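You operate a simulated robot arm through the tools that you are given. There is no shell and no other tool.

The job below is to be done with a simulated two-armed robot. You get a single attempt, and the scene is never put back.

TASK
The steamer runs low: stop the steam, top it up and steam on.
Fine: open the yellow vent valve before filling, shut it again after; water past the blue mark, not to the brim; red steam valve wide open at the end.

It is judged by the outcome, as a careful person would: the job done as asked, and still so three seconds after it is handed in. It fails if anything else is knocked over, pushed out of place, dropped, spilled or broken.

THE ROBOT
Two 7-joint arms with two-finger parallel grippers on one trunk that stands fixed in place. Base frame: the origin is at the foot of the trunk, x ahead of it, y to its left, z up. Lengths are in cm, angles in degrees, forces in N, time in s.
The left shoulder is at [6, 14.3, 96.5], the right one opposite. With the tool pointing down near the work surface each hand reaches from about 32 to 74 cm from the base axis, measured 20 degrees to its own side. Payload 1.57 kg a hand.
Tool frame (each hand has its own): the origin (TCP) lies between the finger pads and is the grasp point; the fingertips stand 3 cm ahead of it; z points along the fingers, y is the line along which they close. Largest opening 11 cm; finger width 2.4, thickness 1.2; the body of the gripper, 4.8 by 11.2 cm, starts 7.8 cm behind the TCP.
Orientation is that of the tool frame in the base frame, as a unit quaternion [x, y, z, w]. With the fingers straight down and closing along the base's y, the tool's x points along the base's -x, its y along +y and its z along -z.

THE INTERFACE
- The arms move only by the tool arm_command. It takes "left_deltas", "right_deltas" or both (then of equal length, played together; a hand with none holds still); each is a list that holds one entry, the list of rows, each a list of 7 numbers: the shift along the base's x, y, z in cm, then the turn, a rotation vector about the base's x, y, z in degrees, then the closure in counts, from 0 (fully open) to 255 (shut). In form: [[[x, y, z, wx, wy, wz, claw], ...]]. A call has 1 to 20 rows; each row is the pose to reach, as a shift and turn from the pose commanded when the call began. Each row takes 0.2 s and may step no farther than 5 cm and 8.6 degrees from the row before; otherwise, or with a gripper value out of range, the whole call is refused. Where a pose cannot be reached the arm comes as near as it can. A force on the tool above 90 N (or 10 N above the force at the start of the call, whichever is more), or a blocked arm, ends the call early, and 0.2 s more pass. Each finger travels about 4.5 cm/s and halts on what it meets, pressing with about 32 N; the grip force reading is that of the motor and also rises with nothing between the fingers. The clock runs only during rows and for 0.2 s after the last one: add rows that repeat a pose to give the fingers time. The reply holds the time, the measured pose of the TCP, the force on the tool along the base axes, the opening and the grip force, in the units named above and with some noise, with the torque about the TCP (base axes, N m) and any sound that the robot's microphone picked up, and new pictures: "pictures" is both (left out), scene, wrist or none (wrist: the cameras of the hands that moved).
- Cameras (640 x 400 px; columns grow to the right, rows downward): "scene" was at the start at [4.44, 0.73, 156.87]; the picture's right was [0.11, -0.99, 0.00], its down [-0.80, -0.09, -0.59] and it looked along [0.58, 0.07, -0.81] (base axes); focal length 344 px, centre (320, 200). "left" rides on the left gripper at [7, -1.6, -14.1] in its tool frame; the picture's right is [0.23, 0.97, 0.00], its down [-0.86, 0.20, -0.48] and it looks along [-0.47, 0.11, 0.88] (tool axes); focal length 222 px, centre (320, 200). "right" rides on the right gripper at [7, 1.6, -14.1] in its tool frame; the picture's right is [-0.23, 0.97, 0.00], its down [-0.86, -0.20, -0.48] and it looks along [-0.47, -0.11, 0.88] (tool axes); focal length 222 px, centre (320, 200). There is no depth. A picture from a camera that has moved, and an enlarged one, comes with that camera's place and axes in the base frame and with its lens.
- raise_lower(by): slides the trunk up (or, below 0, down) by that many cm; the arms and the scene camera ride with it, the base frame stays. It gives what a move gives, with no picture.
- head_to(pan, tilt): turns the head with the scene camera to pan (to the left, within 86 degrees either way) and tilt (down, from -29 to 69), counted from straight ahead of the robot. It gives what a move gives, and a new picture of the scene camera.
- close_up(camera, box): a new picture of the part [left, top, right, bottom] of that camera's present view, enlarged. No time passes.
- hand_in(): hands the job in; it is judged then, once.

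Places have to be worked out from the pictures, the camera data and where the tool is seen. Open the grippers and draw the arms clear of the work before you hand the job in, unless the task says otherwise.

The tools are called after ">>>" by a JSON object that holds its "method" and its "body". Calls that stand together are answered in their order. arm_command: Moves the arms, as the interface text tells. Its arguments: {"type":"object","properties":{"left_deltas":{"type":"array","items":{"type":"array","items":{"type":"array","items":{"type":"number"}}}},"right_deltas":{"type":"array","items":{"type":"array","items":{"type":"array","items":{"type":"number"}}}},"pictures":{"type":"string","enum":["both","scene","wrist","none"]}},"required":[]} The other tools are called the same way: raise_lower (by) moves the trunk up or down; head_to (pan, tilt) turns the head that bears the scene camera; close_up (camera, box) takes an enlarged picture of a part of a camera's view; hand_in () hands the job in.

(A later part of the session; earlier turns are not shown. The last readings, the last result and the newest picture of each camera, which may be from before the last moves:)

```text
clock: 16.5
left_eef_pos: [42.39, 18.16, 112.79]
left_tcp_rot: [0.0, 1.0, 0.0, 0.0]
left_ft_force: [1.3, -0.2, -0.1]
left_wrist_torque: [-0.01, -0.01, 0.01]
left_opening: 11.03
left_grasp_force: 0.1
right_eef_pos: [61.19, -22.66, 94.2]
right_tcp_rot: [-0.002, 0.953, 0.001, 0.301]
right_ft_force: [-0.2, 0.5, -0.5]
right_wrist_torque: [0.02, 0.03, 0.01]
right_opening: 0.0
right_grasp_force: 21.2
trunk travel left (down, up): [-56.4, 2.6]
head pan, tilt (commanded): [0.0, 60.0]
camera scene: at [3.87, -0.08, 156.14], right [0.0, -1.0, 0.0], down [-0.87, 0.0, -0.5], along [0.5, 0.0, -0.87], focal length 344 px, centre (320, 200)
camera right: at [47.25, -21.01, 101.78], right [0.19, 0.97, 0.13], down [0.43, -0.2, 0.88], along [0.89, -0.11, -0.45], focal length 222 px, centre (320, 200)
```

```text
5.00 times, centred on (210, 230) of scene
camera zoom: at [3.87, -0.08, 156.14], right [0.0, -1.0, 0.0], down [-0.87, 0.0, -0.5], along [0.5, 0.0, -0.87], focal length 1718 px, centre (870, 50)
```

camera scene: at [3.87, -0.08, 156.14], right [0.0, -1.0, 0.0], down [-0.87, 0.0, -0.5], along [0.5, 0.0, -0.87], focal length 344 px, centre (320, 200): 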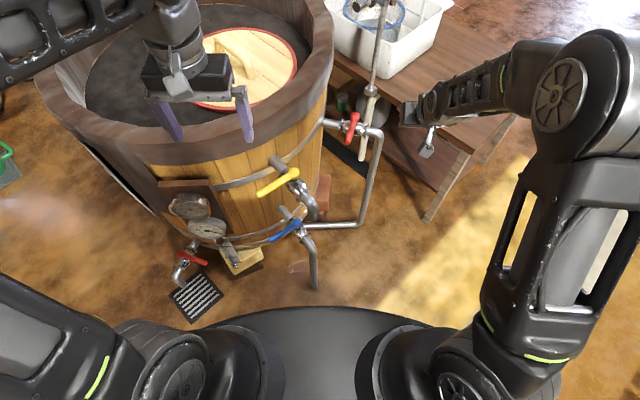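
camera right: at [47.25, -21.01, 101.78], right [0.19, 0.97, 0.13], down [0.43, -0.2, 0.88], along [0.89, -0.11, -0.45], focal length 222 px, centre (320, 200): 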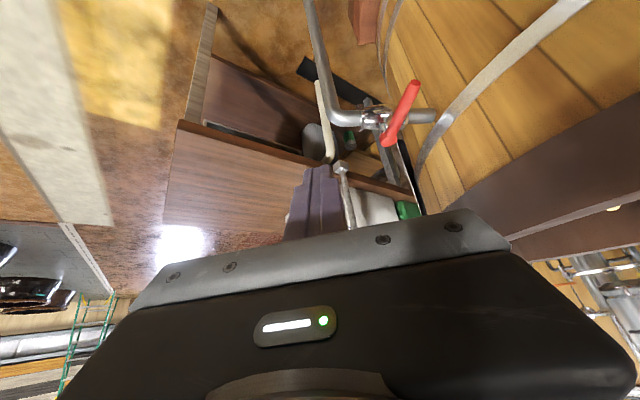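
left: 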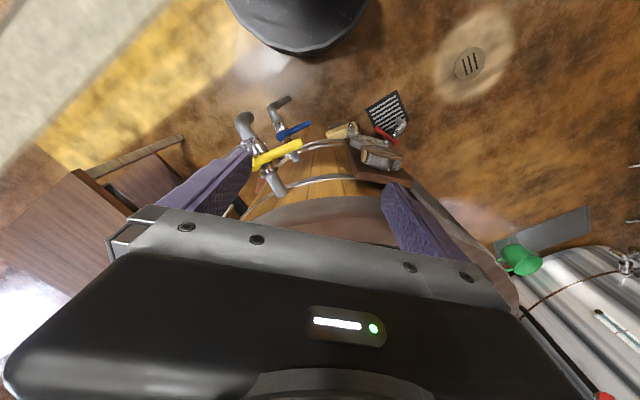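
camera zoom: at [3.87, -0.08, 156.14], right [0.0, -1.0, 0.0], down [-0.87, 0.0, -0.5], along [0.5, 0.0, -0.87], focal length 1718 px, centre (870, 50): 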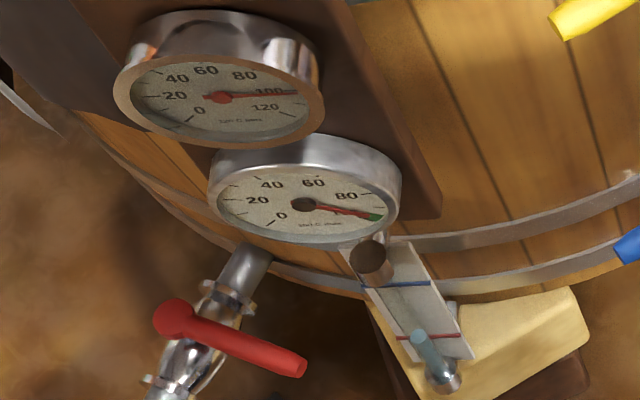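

Red is now square across its pipe, so it is closed. Next is the yellow vent with the left hand. Combining the views puts its hub at about (53.8, 6.8, 83.3) and tip at about (46.8, 15.4, 83.7). I'll close the left fingers, pitch them 35° and stage above the gap between handle and vat.

>>> {"method": "arm_command", "body": {"left_deltas": [[[0.3, -0.3, -2.5, 0, -5, 0, 60], [0.6, -0.7, -5, 0, -10, 0, 120], [0.9, -1.1, -8, 0, -15, 0, 180], [1.2, -1.5, -11, 0, -20, 0, 255], [1.5, -1.9, -14, 0, -25, 0, 255], [1.8, -2.2, -16.5, 0, -30, 0, 255], [2, -2.45, -18.4, 0, -35, 0, 255], [2, -2.45, -18.4, 0, -35, 0, 255], [2, -2.45, -18.4, 0, -35, 0, 255]]]}}

>>> {"method": "close_up", "body": {"camera": "left", "box": [200, 0, 440, 220]}}

>>> {"method": "close_up", "body": {"camera": "scene", "box": [220, 110, 360, 230]}}

```text
clock: 18.5
left_eef_pos: [44.88, 15.7, 94.46]
left_tcp_rot: [0.0, 0.954, 0.0, 0.299]
left_ft_force: [0.6, 0.8, 0.1]
left_wrist_torque: [0.0, 0.02, -0.01]
left_opening: 0.01
left_grasp_force: 21.2
left hand out of reach, approached as far as the arm can: row 7, 8, 9
right_eef_pos: [61.18, -22.51, 94.27]
right_tcp_rot: [-0.001, 0.954, 0.001, 0.301]
right_ft_force: [-0.6, -0.2, -0.1]
right_wrist_torque: [0.0, -0.01, 0.0]
right_opening: 0.0
right_grasp_force: 21.0
trunk travel left (down, up): [-56.4, 2.6]
head pan, tilt (commanded): [0.0, 60.0]
camera scene: at [3.86, -0.11, 156.14], right [0.0, -1.0, 0.0], down [-0.87, 0.0, -0.5], along [0.5, 0.0, -0.87], focal length 344 px, centre (320, 200)
camera left: at [31.07, 14.0, 102.16], right [-0.19, 0.97, -0.13], down [0.43, 0.2, 0.88], along [0.88, 0.11, -0.45], focal length 222 px, centre (320, 200)
```

scene: 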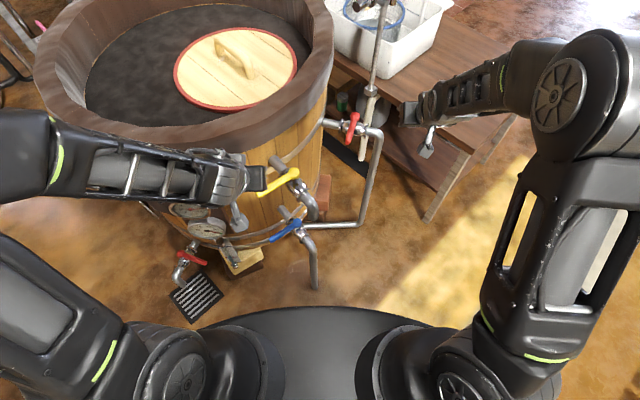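
left: 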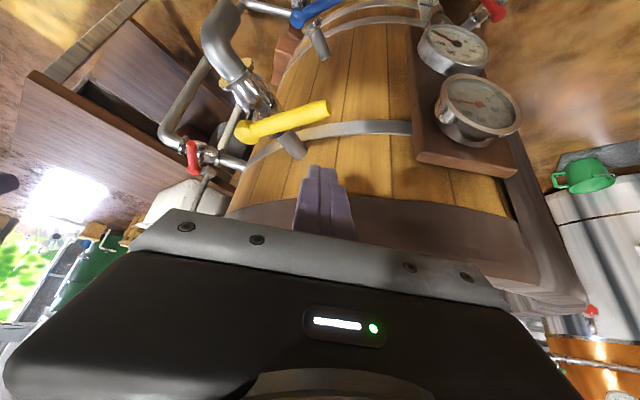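

```text
1.82 times, centred on (320, 110) of left
camera zoom: at [31.07, 14.0, 102.16], right [-0.19, 0.97, -0.13], down [0.43, 0.2, 0.88], along [0.88, 0.11, -0.45], focal length 404 px, centre (320, 364)
```

zoom: 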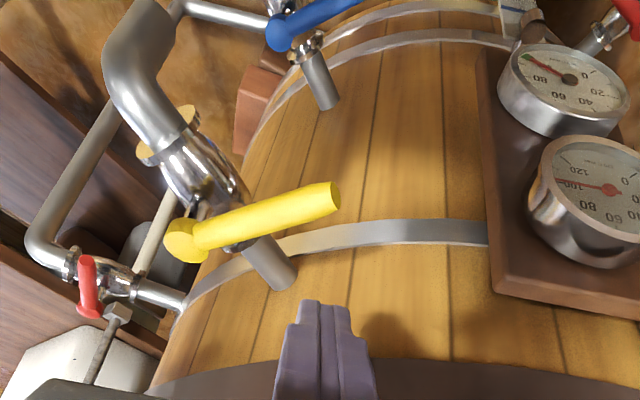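

```text
3.33 times, centred on (290, 170) of scene
camera zoom: at [3.86, -0.11, 156.14], right [0.0, -1.0, 0.0], down [-0.87, 0.0, -0.5], along [0.5, 0.0, -0.87], focal length 1146 px, centre (420, 300)
```

zoom: 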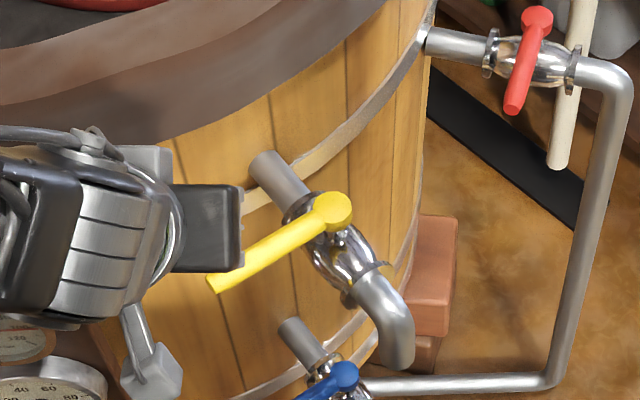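

The left arm hit its near limit at 35° pitch, because the wrist sits too close to the shoulder. Lowering the trunk gives it room, so first I'll lift the left hand clear of the yellow handle, then slide the trunk down.

>>> {"method": "arm_command", "body": {"left_deltas": [[[0, 0, 4, 0, 0, 0, 255], [0, 0, 8, 0, 0, 0, 255], [0, 0, 12, 0, 0, 0, 255], [0, 0, 16, 0, 0, 0, 255], [0, 0, 20, 0, 0, 0, 255], [0, 0, 20, 0, 0, 0, 255]]], "pictures": "none"}}

>>> {"method": "raise_lower", "body": {"by": -20}}

>>> {"method": "head_to", "body": {"pan": 12, "tilt": 52}}

```text
clock: 19.9
left_eef_pos: [44.87, 15.57, 114.58]
left_tcp_rot: [0.0, 0.954, 0.0, 0.301]
left_ft_force: [0.1, -0.6, 0.3]
left_wrist_torque: [0.0, 0.04, 0.01]
left_opening: 0.0
left_grasp_force: 21.2
right_eef_pos: [61.0, -22.48, 94.06]
right_tcp_rot: [0.0, 0.954, 0.0, 0.3]
right_ft_force: [-0.4, 0.0, 0.3]
right_wrist_torque: [-0.01, 0.02, 0.03]
right_opening: 0.0
right_grasp_force: 21.0
trunk travel left (down, up): [-56.4, 2.6]
head pan, tilt (commanded): [0.0, 60.0]
```

```text
clock: 22.0
left_eef_pos: [44.86, 15.55, 94.48]
left_tcp_rot: [-0.001, 0.954, 0.0, 0.3]
left_ft_force: [0.2, 0.9, 0.6]
left_wrist_torque: [0.0, 0.0, 0.0]
left_opening: 0.0
left_grasp_force: 21.4
right_eef_pos: [61.23, -22.5, 74.24]
right_tcp_rot: [0.0, 0.954, 0.0, 0.301]
right_ft_force: [-0.2, 1.1, 0.8]
right_wrist_torque: [0.0, 0.0, -0.03]
right_opening: 0.02
right_grasp_force: 21.2
trunk travel left (down, up): [-36.4, 22.6]
head pan, tilt (commanded): [0.0, 60.0]
```

```text
clock: 22.8
left_eef_pos: [44.8, 15.5, 94.46]
left_tcp_rot: [0.0, 0.954, 0.0, 0.3]
left_ft_force: [-0.6, 1.2, 0.4]
left_wrist_torque: [0.03, -0.01, 0.02]
left_opening: 0.01
left_grasp_force: 21.5
right_eef_pos: [61.08, -22.55, 74.18]
right_tcp_rot: [0.0, 0.954, 0.0, 0.301]
right_ft_force: [-0.5, 0.0, -1.0]
right_wrist_torque: [-0.01, 0.0, 0.0]
right_opening: 0.0
right_grasp_force: 21.0
trunk travel left (down, up): [-36.4, 22.6]
head pan, tilt (commanded): [12.0, 52.0]
camera scene: at [4.52, 1.46, 137.13], right [0.21, -0.98, 0.0], down [-0.77, -0.16, -0.62], along [0.6, 0.13, -0.79], focal length 344 px, centre (320, 200)
```

scene: 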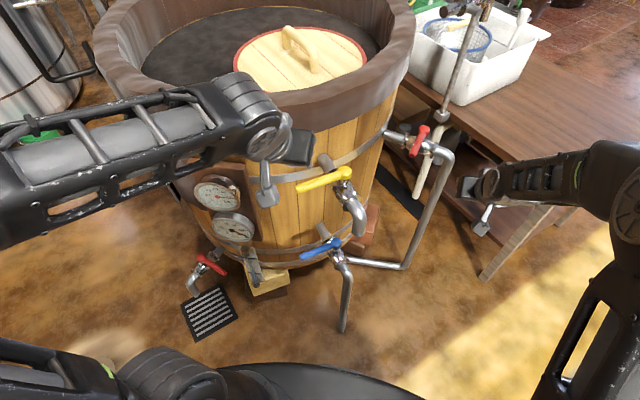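

The lower view is better, and the sight glass shows at about (252, 265). I'll zoom to refine the yellow and blue handle positions from here.

>>> {"method": "close_up", "body": {"camera": "scene", "box": [260, 130, 400, 270]}}

>>> {"method": "close_up", "body": {"camera": "left", "box": [200, 0, 440, 220]}}

>>> {"method": "close_up", "body": {"camera": "scene", "box": [180, 170, 300, 300]}}

```text
2.86 times, centred on (330, 200) of scene
camera zoom: at [4.52, 1.46, 137.13], right [0.21, -0.98, 0.0], down [-0.77, -0.16, -0.62], along [0.6, 0.13, -0.79], focal length 982 px, centre (291, 200)
```

zoom: 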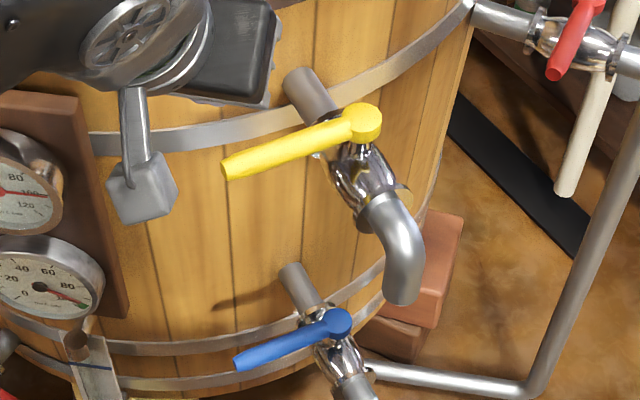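

```text
1.82 times, centred on (320, 110) of left
camera zoom: at [31.04, 13.91, 102.13], right [-0.19, 0.97, -0.13], down [0.43, 0.2, 0.88], along [0.89, 0.11, -0.45], focal length 404 px, centre (320, 364)
```

zoom: 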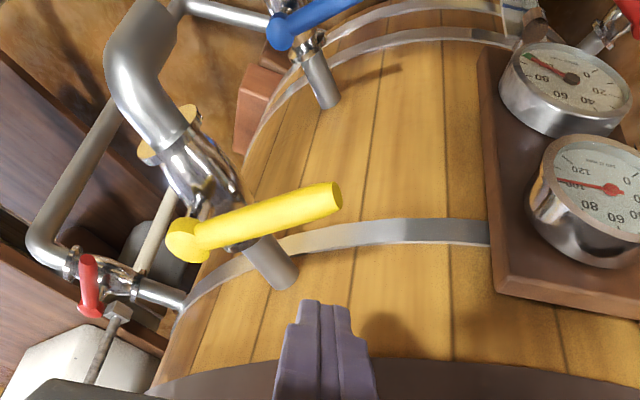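

```text
3.08 times, centred on (240, 235) of scene
camera zoom: at [4.52, 1.46, 137.13], right [0.21, -0.98, 0.0], down [-0.77, -0.16, -0.62], along [0.6, 0.13, -0.79], focal length 1057 px, centre (566, 92)
```

zoom: 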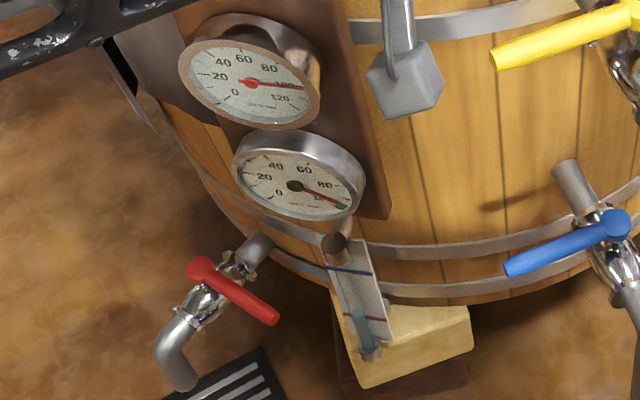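

Combined estimates for the yellow valve are hub (53.3, 6.5, 83.7) and tip (47.0, 15.3, 83.5). I'll slide the left peg along its axis into the gap on the vat side of the yellow handle, keeping it shallow so it stays above the pipe.

>>> {"method": "arm_command", "body": {"left_deltas": [[[1.6, 0, -2.4, 0, 0, 0, 255], [3.2, 0, -4.9, 0, 0, 0, 255], [4.9, 0, -7.3, 0, 0, 0, 255], [6.5, 0, -9.7, 0, 0, 0, 255], [6.5, 0, -9.7, 0, 0, 0, 255]]]}}

>>> {"method": "close_up", "body": {"camera": "left", "box": [200, 0, 440, 220]}}

>>> {"method": "close_up", "body": {"camera": "scene", "box": [260, 130, 400, 270]}}

```text
clock: 24.0
left_eef_pos: [51.38, 15.6, 84.73]
left_tcp_rot: [-0.001, 0.954, 0.0, 0.301]
left_ft_force: [0.3, -0.1, -0.5]
left_wrist_torque: [0.01, -0.03, 0.02]
left_opening: 0.0
left_grasp_force: 21.0
right_eef_pos: [61.21, -22.49, 74.36]
right_tcp_rot: [0.0, 0.954, 0.0, 0.301]
right_ft_force: [-0.8, -0.7, 0.2]
right_wrist_torque: [0.0, 0.0, -0.01]
right_opening: 0.0
right_grasp_force: 21.4
trunk travel left (down, up): [-36.4, 22.6]
head pan, tilt (commanded): [12.0, 52.0]
camera scene: at [4.52, 1.47, 137.14], right [0.21, -0.98, 0.0], down [-0.77, -0.16, -0.62], along [0.6, 0.13, -0.79], focal length 344 px, centre (320, 200)
camera left: at [37.58, 13.84, 92.31], right [-0.19, 0.97, -0.13], down [0.43, 0.2, 0.88], along [0.89, 0.11, -0.45], focal length 222 px, centre (320, 200)
```

scene: 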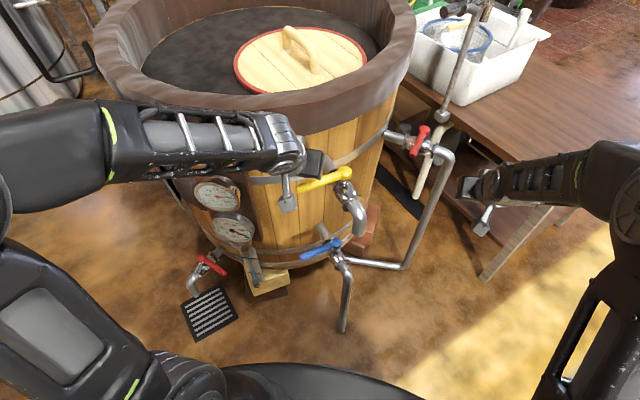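
left: 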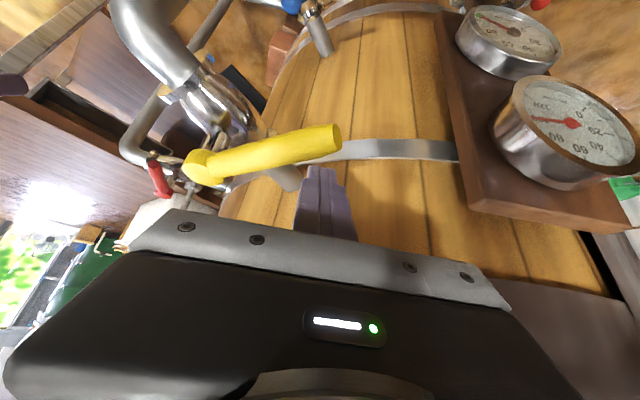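

```text
1.82 times, centred on (320, 110) of left
camera zoom: at [37.58, 13.84, 92.31], right [-0.19, 0.97, -0.13], down [0.43, 0.2, 0.88], along [0.89, 0.11, -0.45], focal length 404 px, centre (320, 364)
```

zoom: 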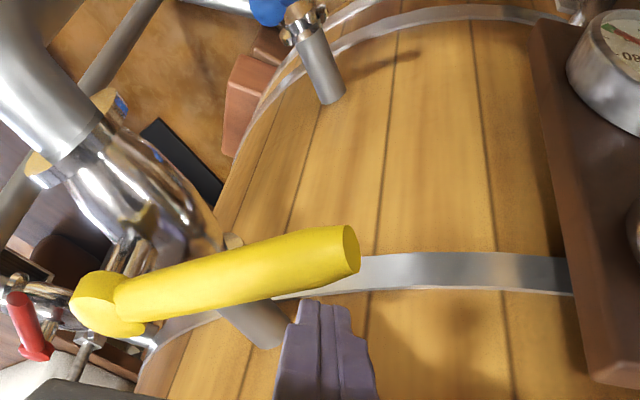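

```text
2.86 times, centred on (330, 200) of scene
camera zoom: at [4.52, 1.47, 137.14], right [0.21, -0.98, 0.0], down [-0.77, -0.16, -0.62], along [0.6, 0.13, -0.79], focal length 982 px, centre (291, 200)
```

zoom: 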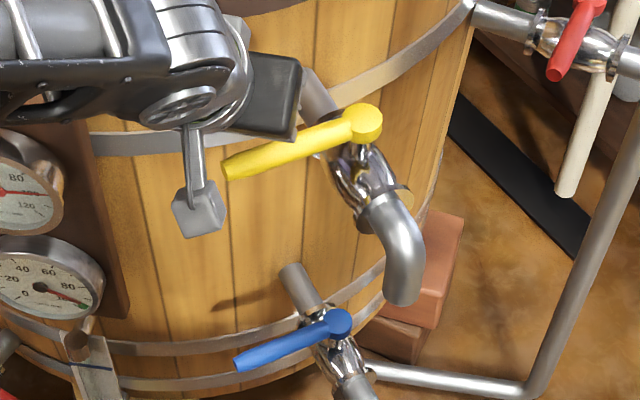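

The wrist and scene rays agree on the yellow handle, at about 125° bearing from its hub. The peg sits behind it with clearance. I'll pull the handle outward through the first 25° and check.

>>> {"method": "arm_command", "body": {"left_deltas": [[[-0.8, -0.6, 0, 0, 0, 0, 255], [-1.58, -1.06, 0, 0, 0, 0, 255], [-2.27, -1.3, 0, 0, 0, 0, 255], [-2.94, -1.6, 0, 0, 0, 0, 255], [-3.58, -1.97, 0, 0, 0, 0, 255], [-4.18, -2.38, 0, 0, 0, 0, 255], [-4.75, -2.85, 0, 0, 0, 0, 255], [-4.75, -2.85, 0, 0, 0, 0, 255]]]}}

>>> {"method": "close_up", "body": {"camera": "scene", "box": [260, 130, 400, 270]}}

```text
clock: 25.8
left_eef_pos: [46.61, 12.77, 84.67]
left_tcp_rot: [-0.001, 0.954, 0.0, 0.3]
left_ft_force: [0.3, 0.9, -0.8]
left_wrist_torque: [0.01, -0.05, 0.03]
left_opening: 0.02
left_grasp_force: 21.3
right_eef_pos: [61.09, -22.5, 74.32]
right_tcp_rot: [0.0, 0.954, 0.0, 0.301]
right_ft_force: [1.0, 0.2, -0.3]
right_wrist_torque: [0.01, -0.01, 0.01]
right_opening: 0.02
right_grasp_force: 21.3
trunk travel left (down, up): [-36.4, 22.6]
head pan, tilt (commanded): [12.0, 52.0]
camera scene: at [4.53, 1.47, 137.13], right [0.21, -0.98, 0.0], down [-0.77, -0.16, -0.62], along [0.6, 0.13, -0.79], focal length 344 px, centre (320, 200)
camera left: at [32.77, 11.05, 92.4], right [-0.19, 0.97, -0.13], down [0.43, 0.2, 0.88], along [0.88, 0.11, -0.45], focal length 222 px, centre (320, 200)
```

scene: 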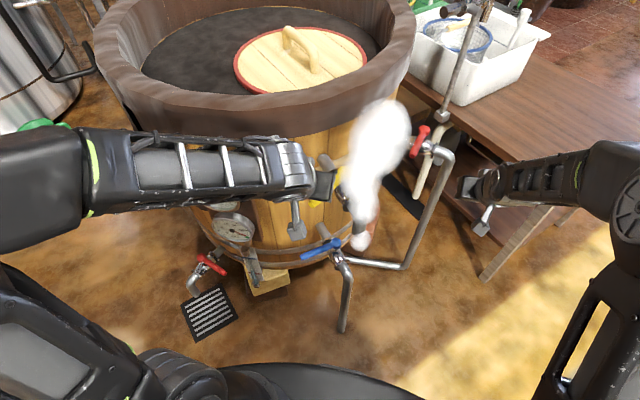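
left: 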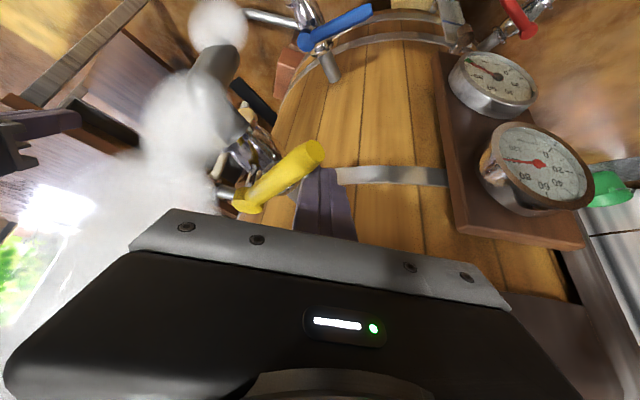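

```text
2.86 times, centred on (330, 200) of scene
camera zoom: at [4.53, 1.47, 137.13], right [0.21, -0.98, 0.0], down [-0.77, -0.16, -0.62], along [0.6, 0.13, -0.79], focal length 982 px, centre (291, 200)
```

zoom: 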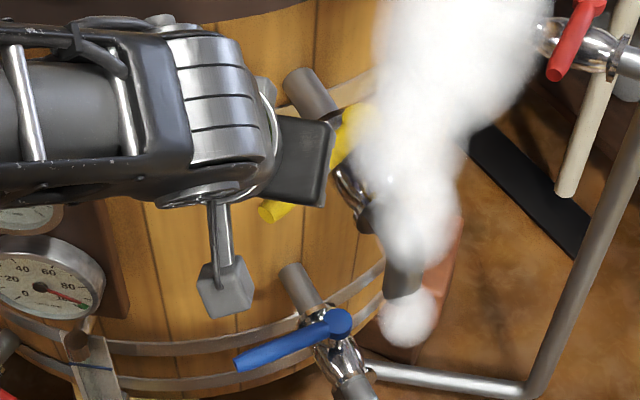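

Steam puffs out of the vent as it opens, so it is the right valve and the direction is right. I'll continue around the arc toward fully open.

>>> {"method": "arm_command", "body": {"left_deltas": [[[-0.52, -0.51, 0, 0, 0, 0, 255], [-1.0, -1.07, 0, 0, 0, 0, 255], [-1.43, -1.67, 0, 0, 0, 0, 255], [-1.8, -2.3, 0, 0, 0, 0, 255], [-2.11, -2.96, 0, 0, 0, 0, 255], [-2.37, -3.65, 0, 0, 0, 0, 255], [-2.57, -4.36, 0, 0, 0, 0, 255], [-2.7, -5.08, 0, 0, 0, 0, 255], [-2.77, -5.81, 0, 0, 0, 0, 255], [-2.78, -6.55, 0, 0, 0, 0, 255], [-2.72, -7.27, 0, 0, 0, 0, 255], [-2.6, -8.0, 0, 0, 0, 0, 255], [-2.6, -8.0, 0, 0, 0, 0, 255]]]}}

>>> {"method": "close_up", "body": {"camera": "scene", "box": [260, 130, 400, 270]}}

>>> {"method": "close_up", "body": {"camera": "left", "box": [200, 0, 440, 220]}}

```text
clock: 28.6
left_eef_pos: [43.95, 4.74, 84.78]
left_tcp_rot: [0.001, 0.954, 0.0, 0.301]
left_ft_force: [1.2, 2.0, -1.8]
left_wrist_torque: [0.09, 0.04, 0.1]
left_opening: 0.01
left_grasp_force: 21.3
right_eef_pos: [61.19, -22.6, 74.14]
right_tcp_rot: [0.0, 0.954, 0.0, 0.3]
right_ft_force: [0.2, -0.2, -0.5]
right_wrist_torque: [0.0, -0.01, 0.02]
right_opening: 0.02
right_grasp_force: 21.3
trunk travel left (down, up): [-36.4, 22.6]
head pan, tilt (commanded): [12.0, 52.0]
camera scene: at [4.53, 1.49, 137.14], right [0.21, -0.98, 0.0], down [-0.77, -0.16, -0.62], along [0.6, 0.13, -0.79], focal length 344 px, centre (320, 200)
camera left: at [30.23, 3.1, 92.44], right [-0.19, 0.97, -0.13], down [0.43, 0.2, 0.88], along [0.89, 0.11, -0.45], focal length 222 px, centre (320, 200)
```

scene: 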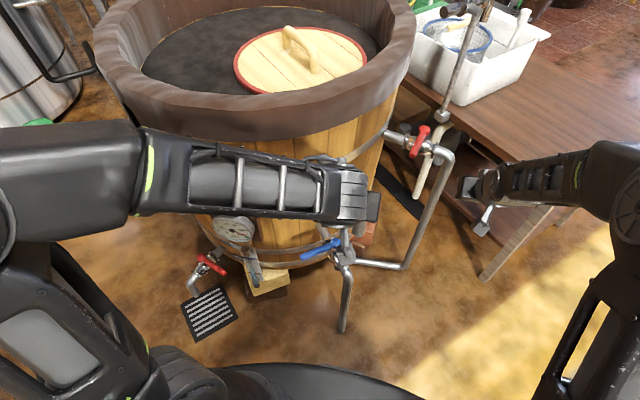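
left: 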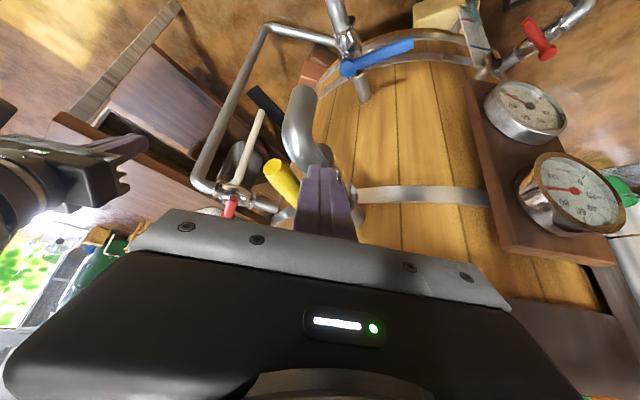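

```text
2.86 times, centred on (330, 200) of scene
camera zoom: at [4.53, 1.49, 137.14], right [0.21, -0.98, 0.0], down [-0.77, -0.16, -0.62], along [0.6, 0.13, -0.79], focal length 982 px, centre (291, 200)
```

zoom: 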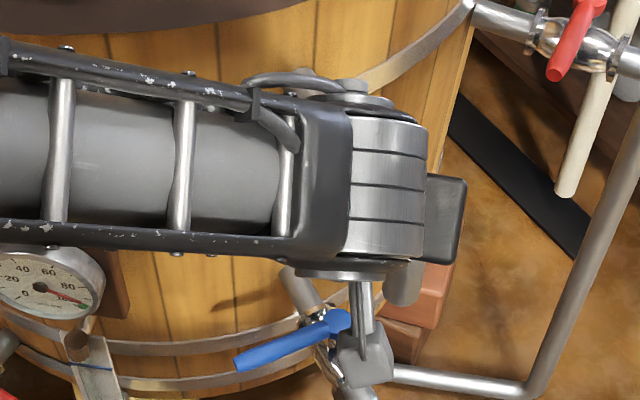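

```text
1.82 times, centred on (320, 110) of left
camera zoom: at [30.23, 3.1, 92.44], right [-0.19, 0.97, -0.13], down [0.43, 0.2, 0.88], along [0.89, 0.11, -0.45], focal length 404 px, centre (320, 364)
```

zoom: 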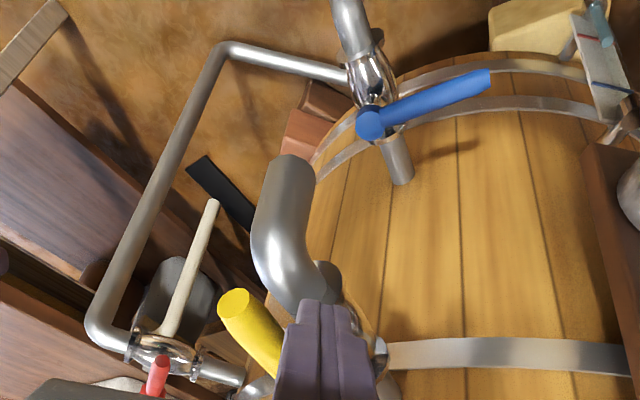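

The vent handle points outward and the steam has blown off. I'll nudge it the last few degrees until I feel its stop.

>>> {"method": "arm_command", "body": {"left_deltas": [[[0.08, -0.35, 0, 0, 0, 0, 255], [0.19, -0.71, 0, 0, 0, 0, 255], [0.32, -1.1, 0, 0, 0, 0, 255], [0.43, -1.4, 0, 0, 0, 0, 255], [0.43, -1.4, 0, 0, 0, 0, 255]]]}}

>>> {"method": "close_up", "body": {"camera": "left", "box": [200, 60, 440, 220]}}

```text
clock: 29.8
left_eef_pos: [44.34, 3.87, 84.74]
left_tcp_rot: [-0.003, 0.954, 0.003, 0.299]
left_ft_force: [-15.5, 32.9, 6.6]
left_wrist_torque: [0.48, 0.08, 0.68]
left_opening: 0.0
left_grasp_force: 21.1
right_eef_pos: [60.95, -22.43, 74.45]
right_tcp_rot: [0.0, 0.954, -0.002, 0.301]
right_ft_force: [-0.8, -0.7, 0.0]
right_wrist_torque: [0.02, -0.01, -0.02]
right_opening: 0.0
right_grasp_force: 21.0
trunk travel left (down, up): [-36.4, 22.6]
head pan, tilt (commanded): [12.0, 52.0]
camera scene: at [4.3, 1.84, 137.15], right [0.21, -0.98, 0.0], down [-0.77, -0.17, -0.62], along [0.6, 0.13, -0.79], focal length 344 px, centre (320, 200)
camera left: at [30.5, 2.05, 92.42], right [-0.19, 0.97, -0.13], down [0.43, 0.2, 0.88], along [0.88, 0.12, -0.45], focal length 222 px, centre (320, 200)
```

scene: 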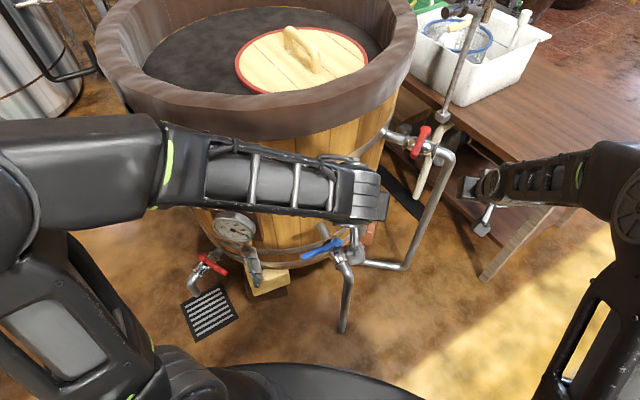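
left: 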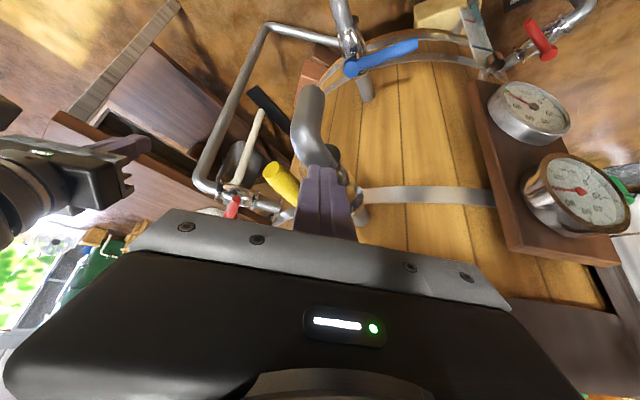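

```text
2.50 times, centred on (320, 140) of left
camera zoom: at [30.5, 2.05, 92.42], right [-0.19, 0.97, -0.13], down [0.43, 0.2, 0.88], along [0.88, 0.12, -0.45], focal length 555 px, centre (320, 350)
```

zoom: 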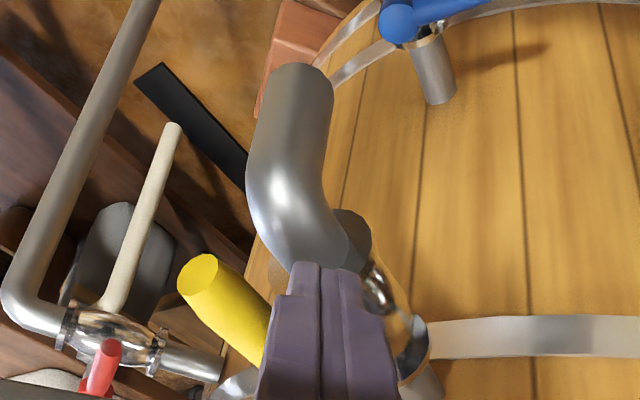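

The force is about 36 N with no further movement, so the vent is fully open against its stop. I'll back the left hand off sideways and up, lift the right hand as well, and then check the vent.

>>> {"method": "arm_command", "body": {"left_deltas": [[[-0.8, 1.2, 0, 0, 0, 0, 255], [-1.3, 3, 0, 0, 0, 0, 255], [-1.3, 5, 3, 0, 0, 0, 255], [-1.3, 7.5, 7, 0, 0, 0, 255], [-0.8, 9.5, 11, 0, 0, 0, 255], [-0.4, 11, 15, 0, 0, 0, 255], [0, 12.5, 19, 0, 0, 0, 255], [0, 12.5, 23, 0, 0, 0, 255], [0, 12.5, 23, 0, 0, 0, 255]]], "right_deltas": [[[0, 0, 2, 0, 0, 0, 255], [0, 0, 4, 0, 0, 0, 255], [0, 0, 7, 0, 0, 0, 255], [0, 0, 10, 0, 0, 0, 255], [0, 0, 13, 0, 0, 0, 255], [0, 0, 16, 0, 0, 0, 255], [0, 0, 19, 0, 0, 0, 255], [0, 0, 22, 0, 0, 0, 255], [0, 0, 22, 0, 0, 0, 255]]]}}

>>> {"method": "close_up", "body": {"camera": "scene", "box": [260, 130, 400, 270]}}

>>> {"method": "close_up", "body": {"camera": "scene", "box": [180, 170, 300, 300]}}

```text
clock: 31.8
left_eef_pos: [44.35, 15.91, 107.84]
left_tcp_rot: [0.0, 0.954, 0.0, 0.301]
left_ft_force: [-0.3, -0.2, -0.3]
left_wrist_torque: [-0.05, -0.01, 0.02]
left_opening: 0.01
left_grasp_force: 21.1
right_eef_pos: [61.12, -22.63, 96.24]
right_tcp_rot: [0.0, 0.954, 0.0, 0.3]
right_ft_force: [-0.5, -0.9, 0.6]
right_wrist_torque: [-0.02, 0.01, 0.0]
right_opening: 0.0
right_grasp_force: 21.3
trunk travel left (down, up): [-36.4, 22.6]
head pan, tilt (commanded): [12.0, 52.0]
camera scene: at [4.51, 1.46, 137.14], right [0.21, -0.98, 0.0], down [-0.77, -0.16, -0.62], along [0.6, 0.13, -0.79], focal length 344 px, centre (320, 200)
camera right: at [47.34, -21.02, 103.82], right [0.19, 0.97, 0.13], down [0.43, -0.2, 0.88], along [0.89, -0.11, -0.45], focal length 222 px, centre (320, 200)
camera left: at [30.58, 14.15, 115.56], right [-0.19, 0.97, -0.13], down [0.43, 0.2, 0.88], along [0.89, 0.11, -0.45], focal length 222 px, centre (320, 200)
```

scene: 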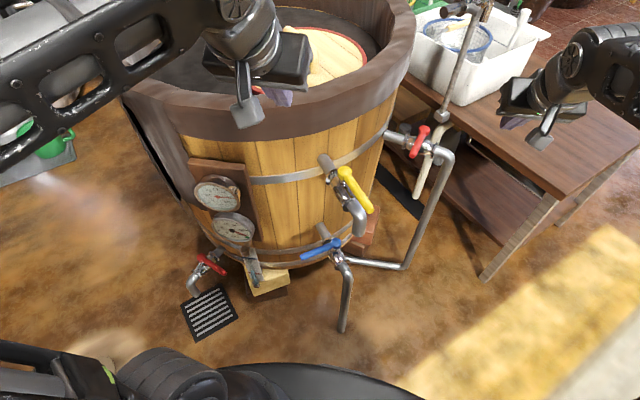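
right: 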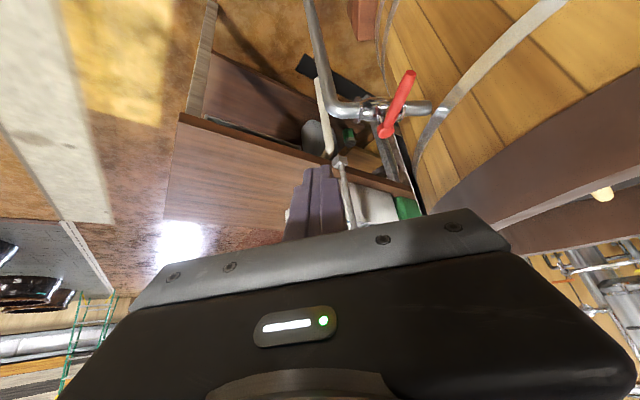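
left: 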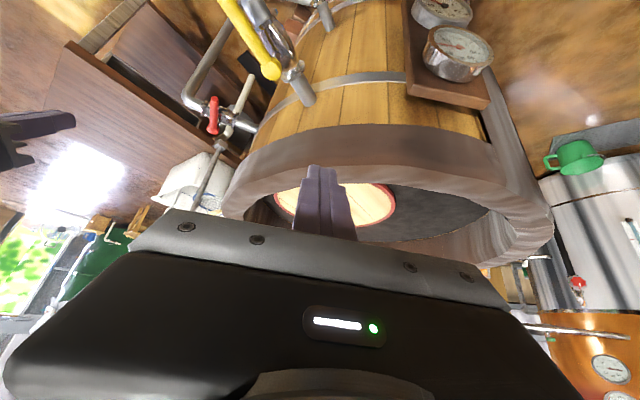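

```text
2.86 times, centred on (330, 200) of scene
camera zoom: at [4.51, 1.46, 137.14], right [0.21, -0.98, 0.0], down [-0.77, -0.16, -0.62], along [0.6, 0.13, -0.79], focal length 982 px, centre (291, 200)
```

zoom: 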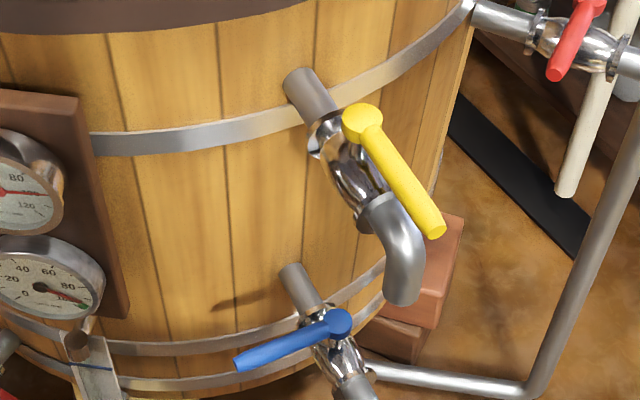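

```text
3.08 times, centred on (240, 235) of scene
camera zoom: at [4.51, 1.46, 137.14], right [0.21, -0.98, 0.0], down [-0.77, -0.16, -0.62], along [0.6, 0.13, -0.79], focal length 1057 px, centre (566, 92)
```

zoom: 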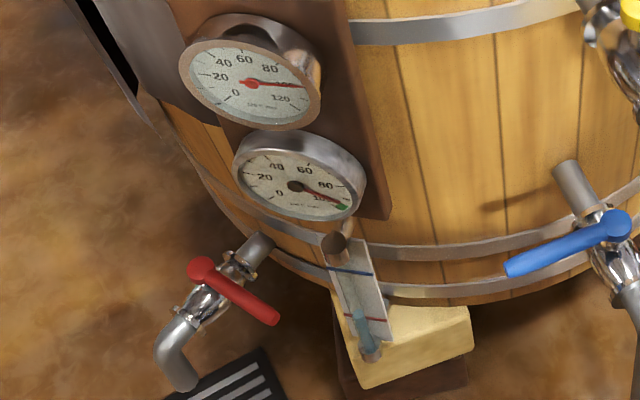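

The vent is fully open, with its handle along the pipe. Blue's hub is at about (54.3, 7.1, 53.7) and its tip at about (48.2, 15.5, 53.0). I'll lower the trunk 30 cm to bring the left arm to that height, then re-aim the head.

>>> {"method": "raise_lower", "body": {"by": -30}}

>>> {"method": "head_to", "body": {"pan": 18, "tilt": 45}}

>>> {"method": "close_up", "body": {"camera": "scene", "box": [220, 150, 400, 290]}}

>>> {"method": "close_up", "body": {"camera": "left", "box": [180, 0, 420, 220]}}

```text
clock: 34.8
left_eef_pos: [44.3, 15.85, 77.91]
left_tcp_rot: [0.0, 0.954, 0.0, 0.301]
left_ft_force: [0.4, 0.6, 0.5]
left_wrist_torque: [0.0, 0.03, -0.04]
left_opening: 0.0
left_grasp_force: 21.2
right_eef_pos: [61.27, -22.55, 66.23]
right_tcp_rot: [0.001, 0.954, 0.0, 0.301]
right_ft_force: [-0.8, 0.8, 0.4]
right_wrist_torque: [-0.01, -0.02, 0.01]
right_opening: 0.0
right_grasp_force: 21.4
trunk travel left (down, up): [-6.4, 52.6]
head pan, tilt (commanded): [12.0, 52.0]
```

```text
clock: 35.5
left_eef_pos: [44.32, 15.84, 77.85]
left_tcp_rot: [0.0, 0.954, 0.0, 0.301]
left_ft_force: [-1.3, -0.2, -0.5]
left_wrist_torque: [0.02, -0.01, 0.02]
left_opening: 0.0
left_grasp_force: 20.8
right_eef_pos: [61.09, -22.41, 66.16]
right_tcp_rot: [-0.001, 0.954, 0.0, 0.301]
right_ft_force: [0.2, -0.4, -0.4]
right_wrist_torque: [0.01, -0.02, 0.01]
right_opening: 0.0
right_grasp_force: 21.4
trunk travel left (down, up): [-6.4, 52.6]
head pan, tilt (commanded): [18.0, 45.0]
camera scene: at [4.9, 2.41, 108.09], right [0.31, -0.95, 0.0], down [-0.67, -0.22, -0.71], along [0.67, 0.22, -0.71], focal length 344 px, centre (320, 200)
```

scene: 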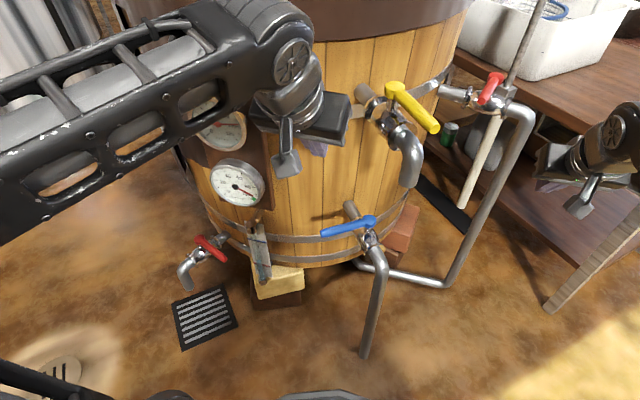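

```text
2.86 times, centred on (310, 220) of scene
camera zoom: at [4.9, 2.41, 108.09], right [0.31, -0.95, 0.0], down [-0.67, -0.22, -0.71], along [0.67, 0.22, -0.71], focal length 982 px, centre (349, 143)
```

zoom: 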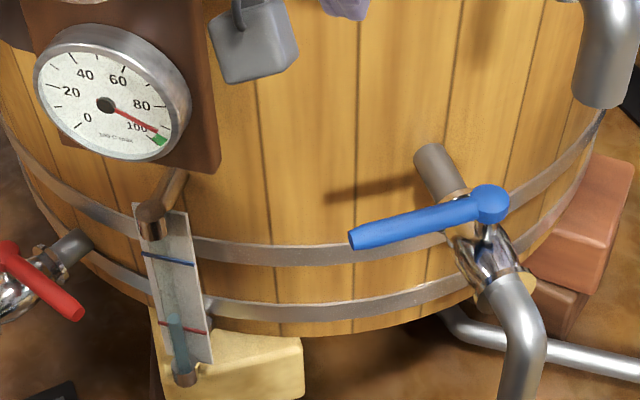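

```text
1.82 times, centred on (300, 110) of left
camera zoom: at [30.6, 14.14, 85.52], right [-0.19, 0.97, -0.13], down [0.43, 0.2, 0.88], along [0.89, 0.11, -0.45], focal length 404 px, centre (356, 364)
```

zoom: 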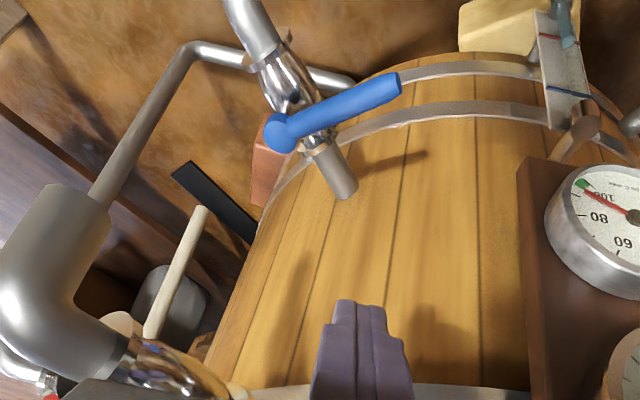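

The sight glass is clear from here, with its water just at the red mark and the blue mark well above. Using the two scene heights, blue's hub is about (55.2, 7.4, 52.2) and its tip about (48.5, 16.2, 52.2). I'll bring the left peg down to a staging point above the gap.

>>> {"method": "arm_command", "body": {"left_deltas": [[[0.4, 0.1, -3.7, 0, 0, 0, 255], [0.8, 0.2, -7.4, 0, 0, 0, 255], [1.2, 0.3, -11.1, 0, 0, 0, 255], [1.6, 0.45, -14.8, 0, 0, 0, 255], [1.6, 0.45, -14.8, 0, 0, 0, 255]]]}}

>>> {"method": "close_up", "body": {"camera": "left", "box": [180, 0, 420, 220]}}

>>> {"method": "close_up", "body": {"camera": "left", "box": [400, 0, 560, 120]}}

```text
clock: 36.7
left_eef_pos: [45.98, 16.33, 63.01]
left_tcp_rot: [0.0, 0.954, 0.0, 0.301]
left_ft_force: [0.8, -0.9, -0.4]
left_wrist_torque: [0.04, -0.02, -0.01]
left_opening: 0.0
left_grasp_force: 21.6
right_eef_pos: [61.3, -22.54, 66.25]
right_tcp_rot: [0.0, 0.954, 0.0, 0.3]
right_ft_force: [0.3, -1.3, -0.1]
right_wrist_torque: [0.01, 0.02, 0.04]
right_opening: 0.0
right_grasp_force: 21.3
trunk travel left (down, up): [-6.4, 52.6]
head pan, tilt (commanded): [18.0, 45.0]
camera scene: at [4.9, 2.41, 108.09], right [0.31, -0.95, 0.0], down [-0.67, -0.22, -0.71], along [0.67, 0.22, -0.71], focal length 344 px, centre (320, 200)
camera left: at [32.22, 14.59, 70.67], right [-0.19, 0.97, -0.13], down [0.43, 0.2, 0.88], along [0.89, 0.11, -0.45], focal length 222 px, centre (320, 200)
```

scene: 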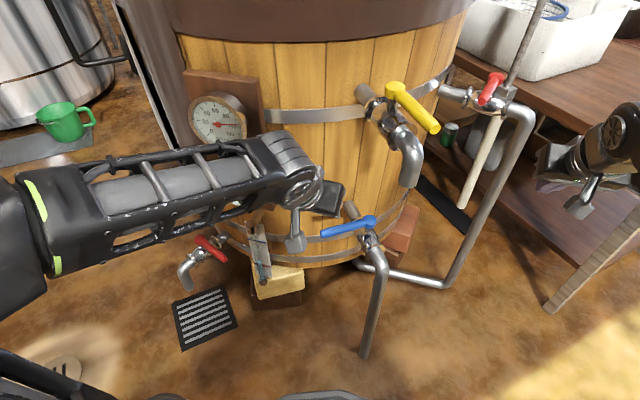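
left: 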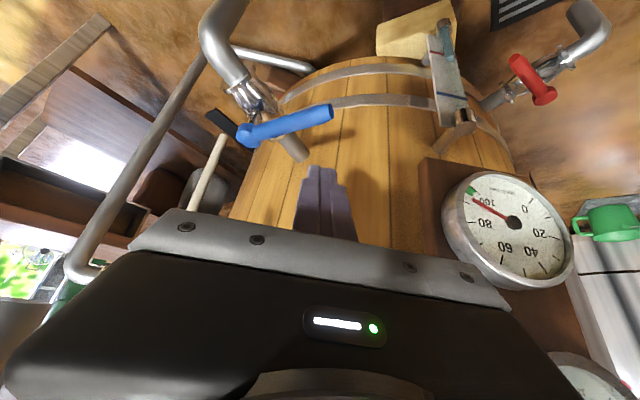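

```text
1.82 times, centred on (300, 110) of left
camera zoom: at [32.22, 14.59, 70.67], right [-0.19, 0.97, -0.13], down [0.43, 0.2, 0.88], along [0.89, 0.11, -0.45], focal length 404 px, centre (356, 364)
```

zoom: 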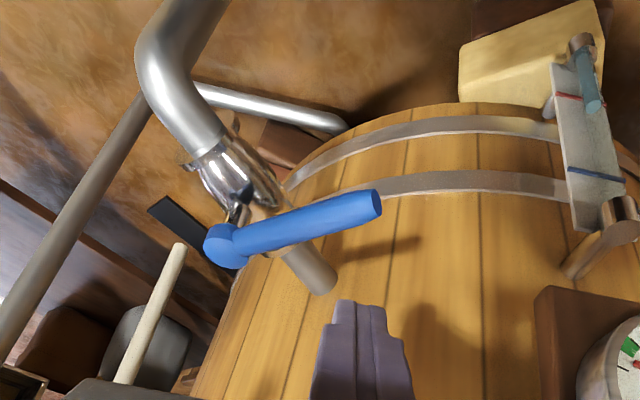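

```text
3.33 times, centred on (480, 60) of left
camera zoom: at [32.22, 14.59, 70.67], right [-0.19, 0.97, -0.13], down [0.43, 0.2, 0.88], along [0.89, 0.11, -0.45], focal length 740 px, centre (-213, 667)
```

zoom: 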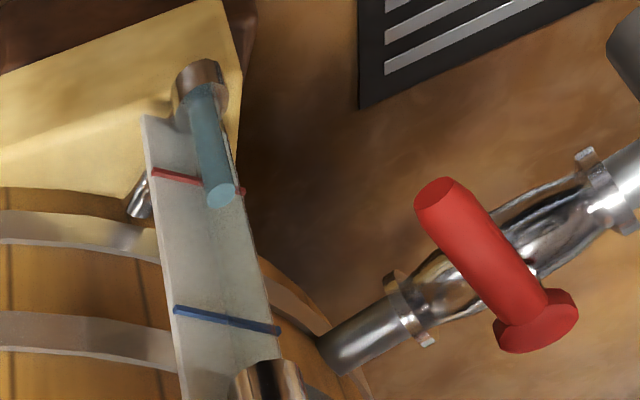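

The wrist camera shows the sight glass well: water at the red mark, blue mark above it. Blue's handle refines to hub (54.9, 7.4, 52.4) and tip (48.6, 16.2, 52.1). I'll slide the peg into the gap behind it.

>>> {"method": "arm_command", "body": {"left_deltas": [[[1.7, 0, -2.4, 0, 0, 0, 255], [3.4, 0, -4.8, 0, 0, 0, 255], [5.1, 0, -7.2, 0, 0, 0, 255], [6.78, 0, -9.6, 0, 0, 0, 255], [6.78, 0, -9.6, 0, 0, 0, 255]]]}}

>>> {"method": "close_up", "body": {"camera": "left", "box": [180, 0, 420, 220]}}

>>> {"method": "close_up", "body": {"camera": "left", "box": [420, 0, 580, 120]}}

>>> {"method": "close_up", "body": {"camera": "scene", "box": [220, 150, 400, 290]}}

```text
clock: 37.9
left_eef_pos: [52.87, 16.19, 53.34]
left_tcp_rot: [-0.001, 0.954, 0.001, 0.301]
left_ft_force: [-0.4, -0.4, 0.6]
left_wrist_torque: [0.01, 0.0, -0.02]
left_opening: 0.04
left_grasp_force: 21.7
right_eef_pos: [61.18, -22.52, 66.19]
right_tcp_rot: [0.0, 0.954, 0.0, 0.301]
right_ft_force: [-0.1, -0.2, 0.1]
right_wrist_torque: [0.0, -0.02, 0.01]
right_opening: 0.01
right_grasp_force: 21.1
trunk travel left (down, up): [-6.4, 52.6]
head pan, tilt (commanded): [18.0, 45.0]
camera scene: at [4.91, 2.41, 108.09], right [0.31, -0.95, 0.0], down [-0.67, -0.22, -0.71], along [0.67, 0.22, -0.71], focal length 344 px, centre (320, 200)
camera left: at [39.04, 14.6, 61.05], right [-0.19, 0.97, -0.13], down [0.43, 0.2, 0.88], along [0.89, 0.11, -0.45], focal length 222 px, centre (320, 200)
```

scene: 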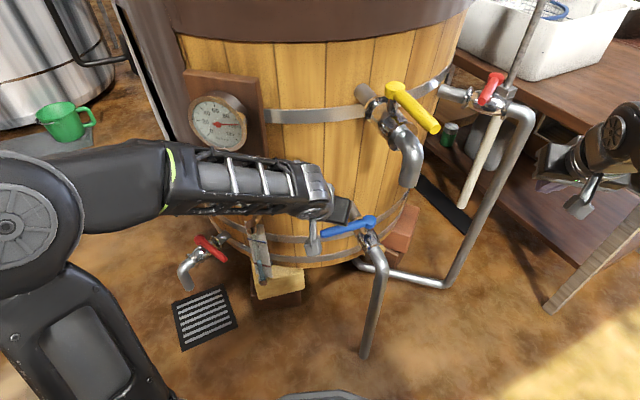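
left: 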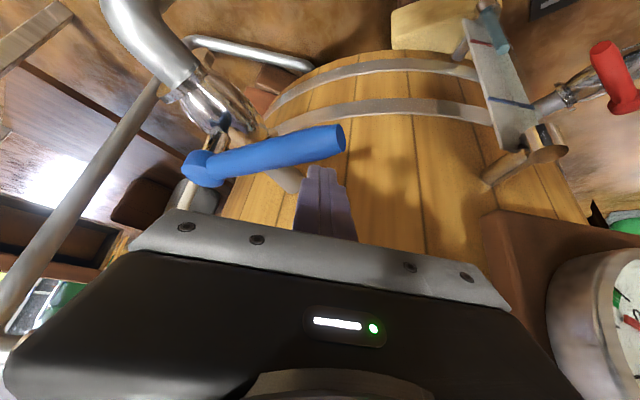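

```text
1.82 times, centred on (300, 110) of left
camera zoom: at [39.04, 14.6, 61.05], right [-0.19, 0.97, -0.13], down [0.43, 0.2, 0.88], along [0.89, 0.11, -0.45], focal length 404 px, centre (356, 364)
```

zoom: 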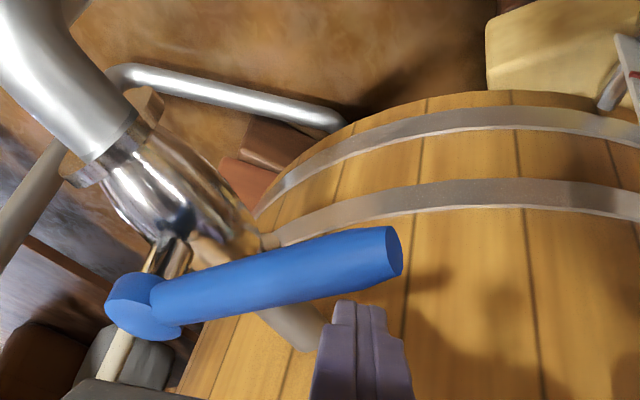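

```text
3.33 times, centred on (500, 60) of left
camera zoom: at [39.04, 14.6, 61.05], right [-0.19, 0.97, -0.13], down [0.43, 0.2, 0.88], along [0.89, 0.11, -0.45], focal length 740 px, centre (-280, 667)
```

zoom: 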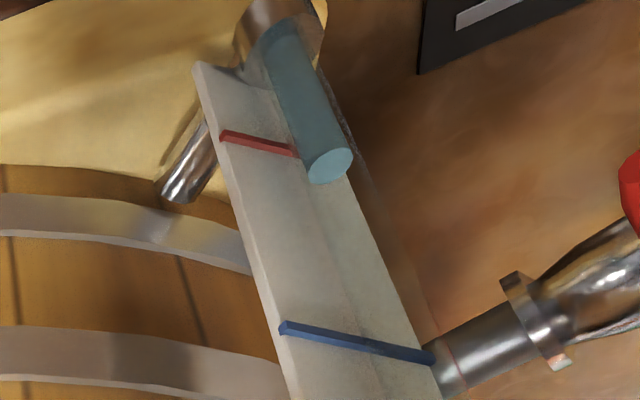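

```text
2.86 times, centred on (310, 220) of scene
camera zoom: at [4.91, 2.41, 108.09], right [0.31, -0.95, 0.0], down [-0.67, -0.22, -0.71], along [0.67, 0.22, -0.71], focal length 982 px, centre (349, 143)
```

zoom: 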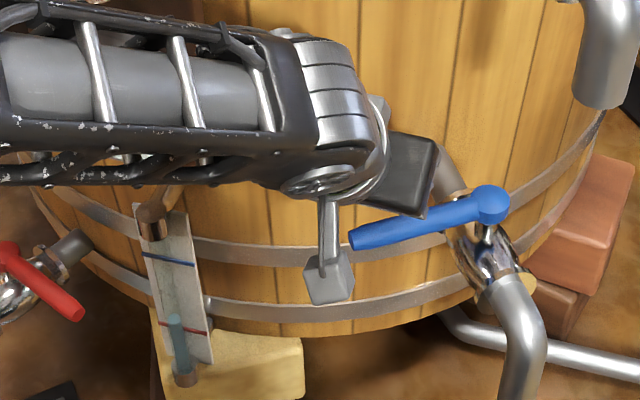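

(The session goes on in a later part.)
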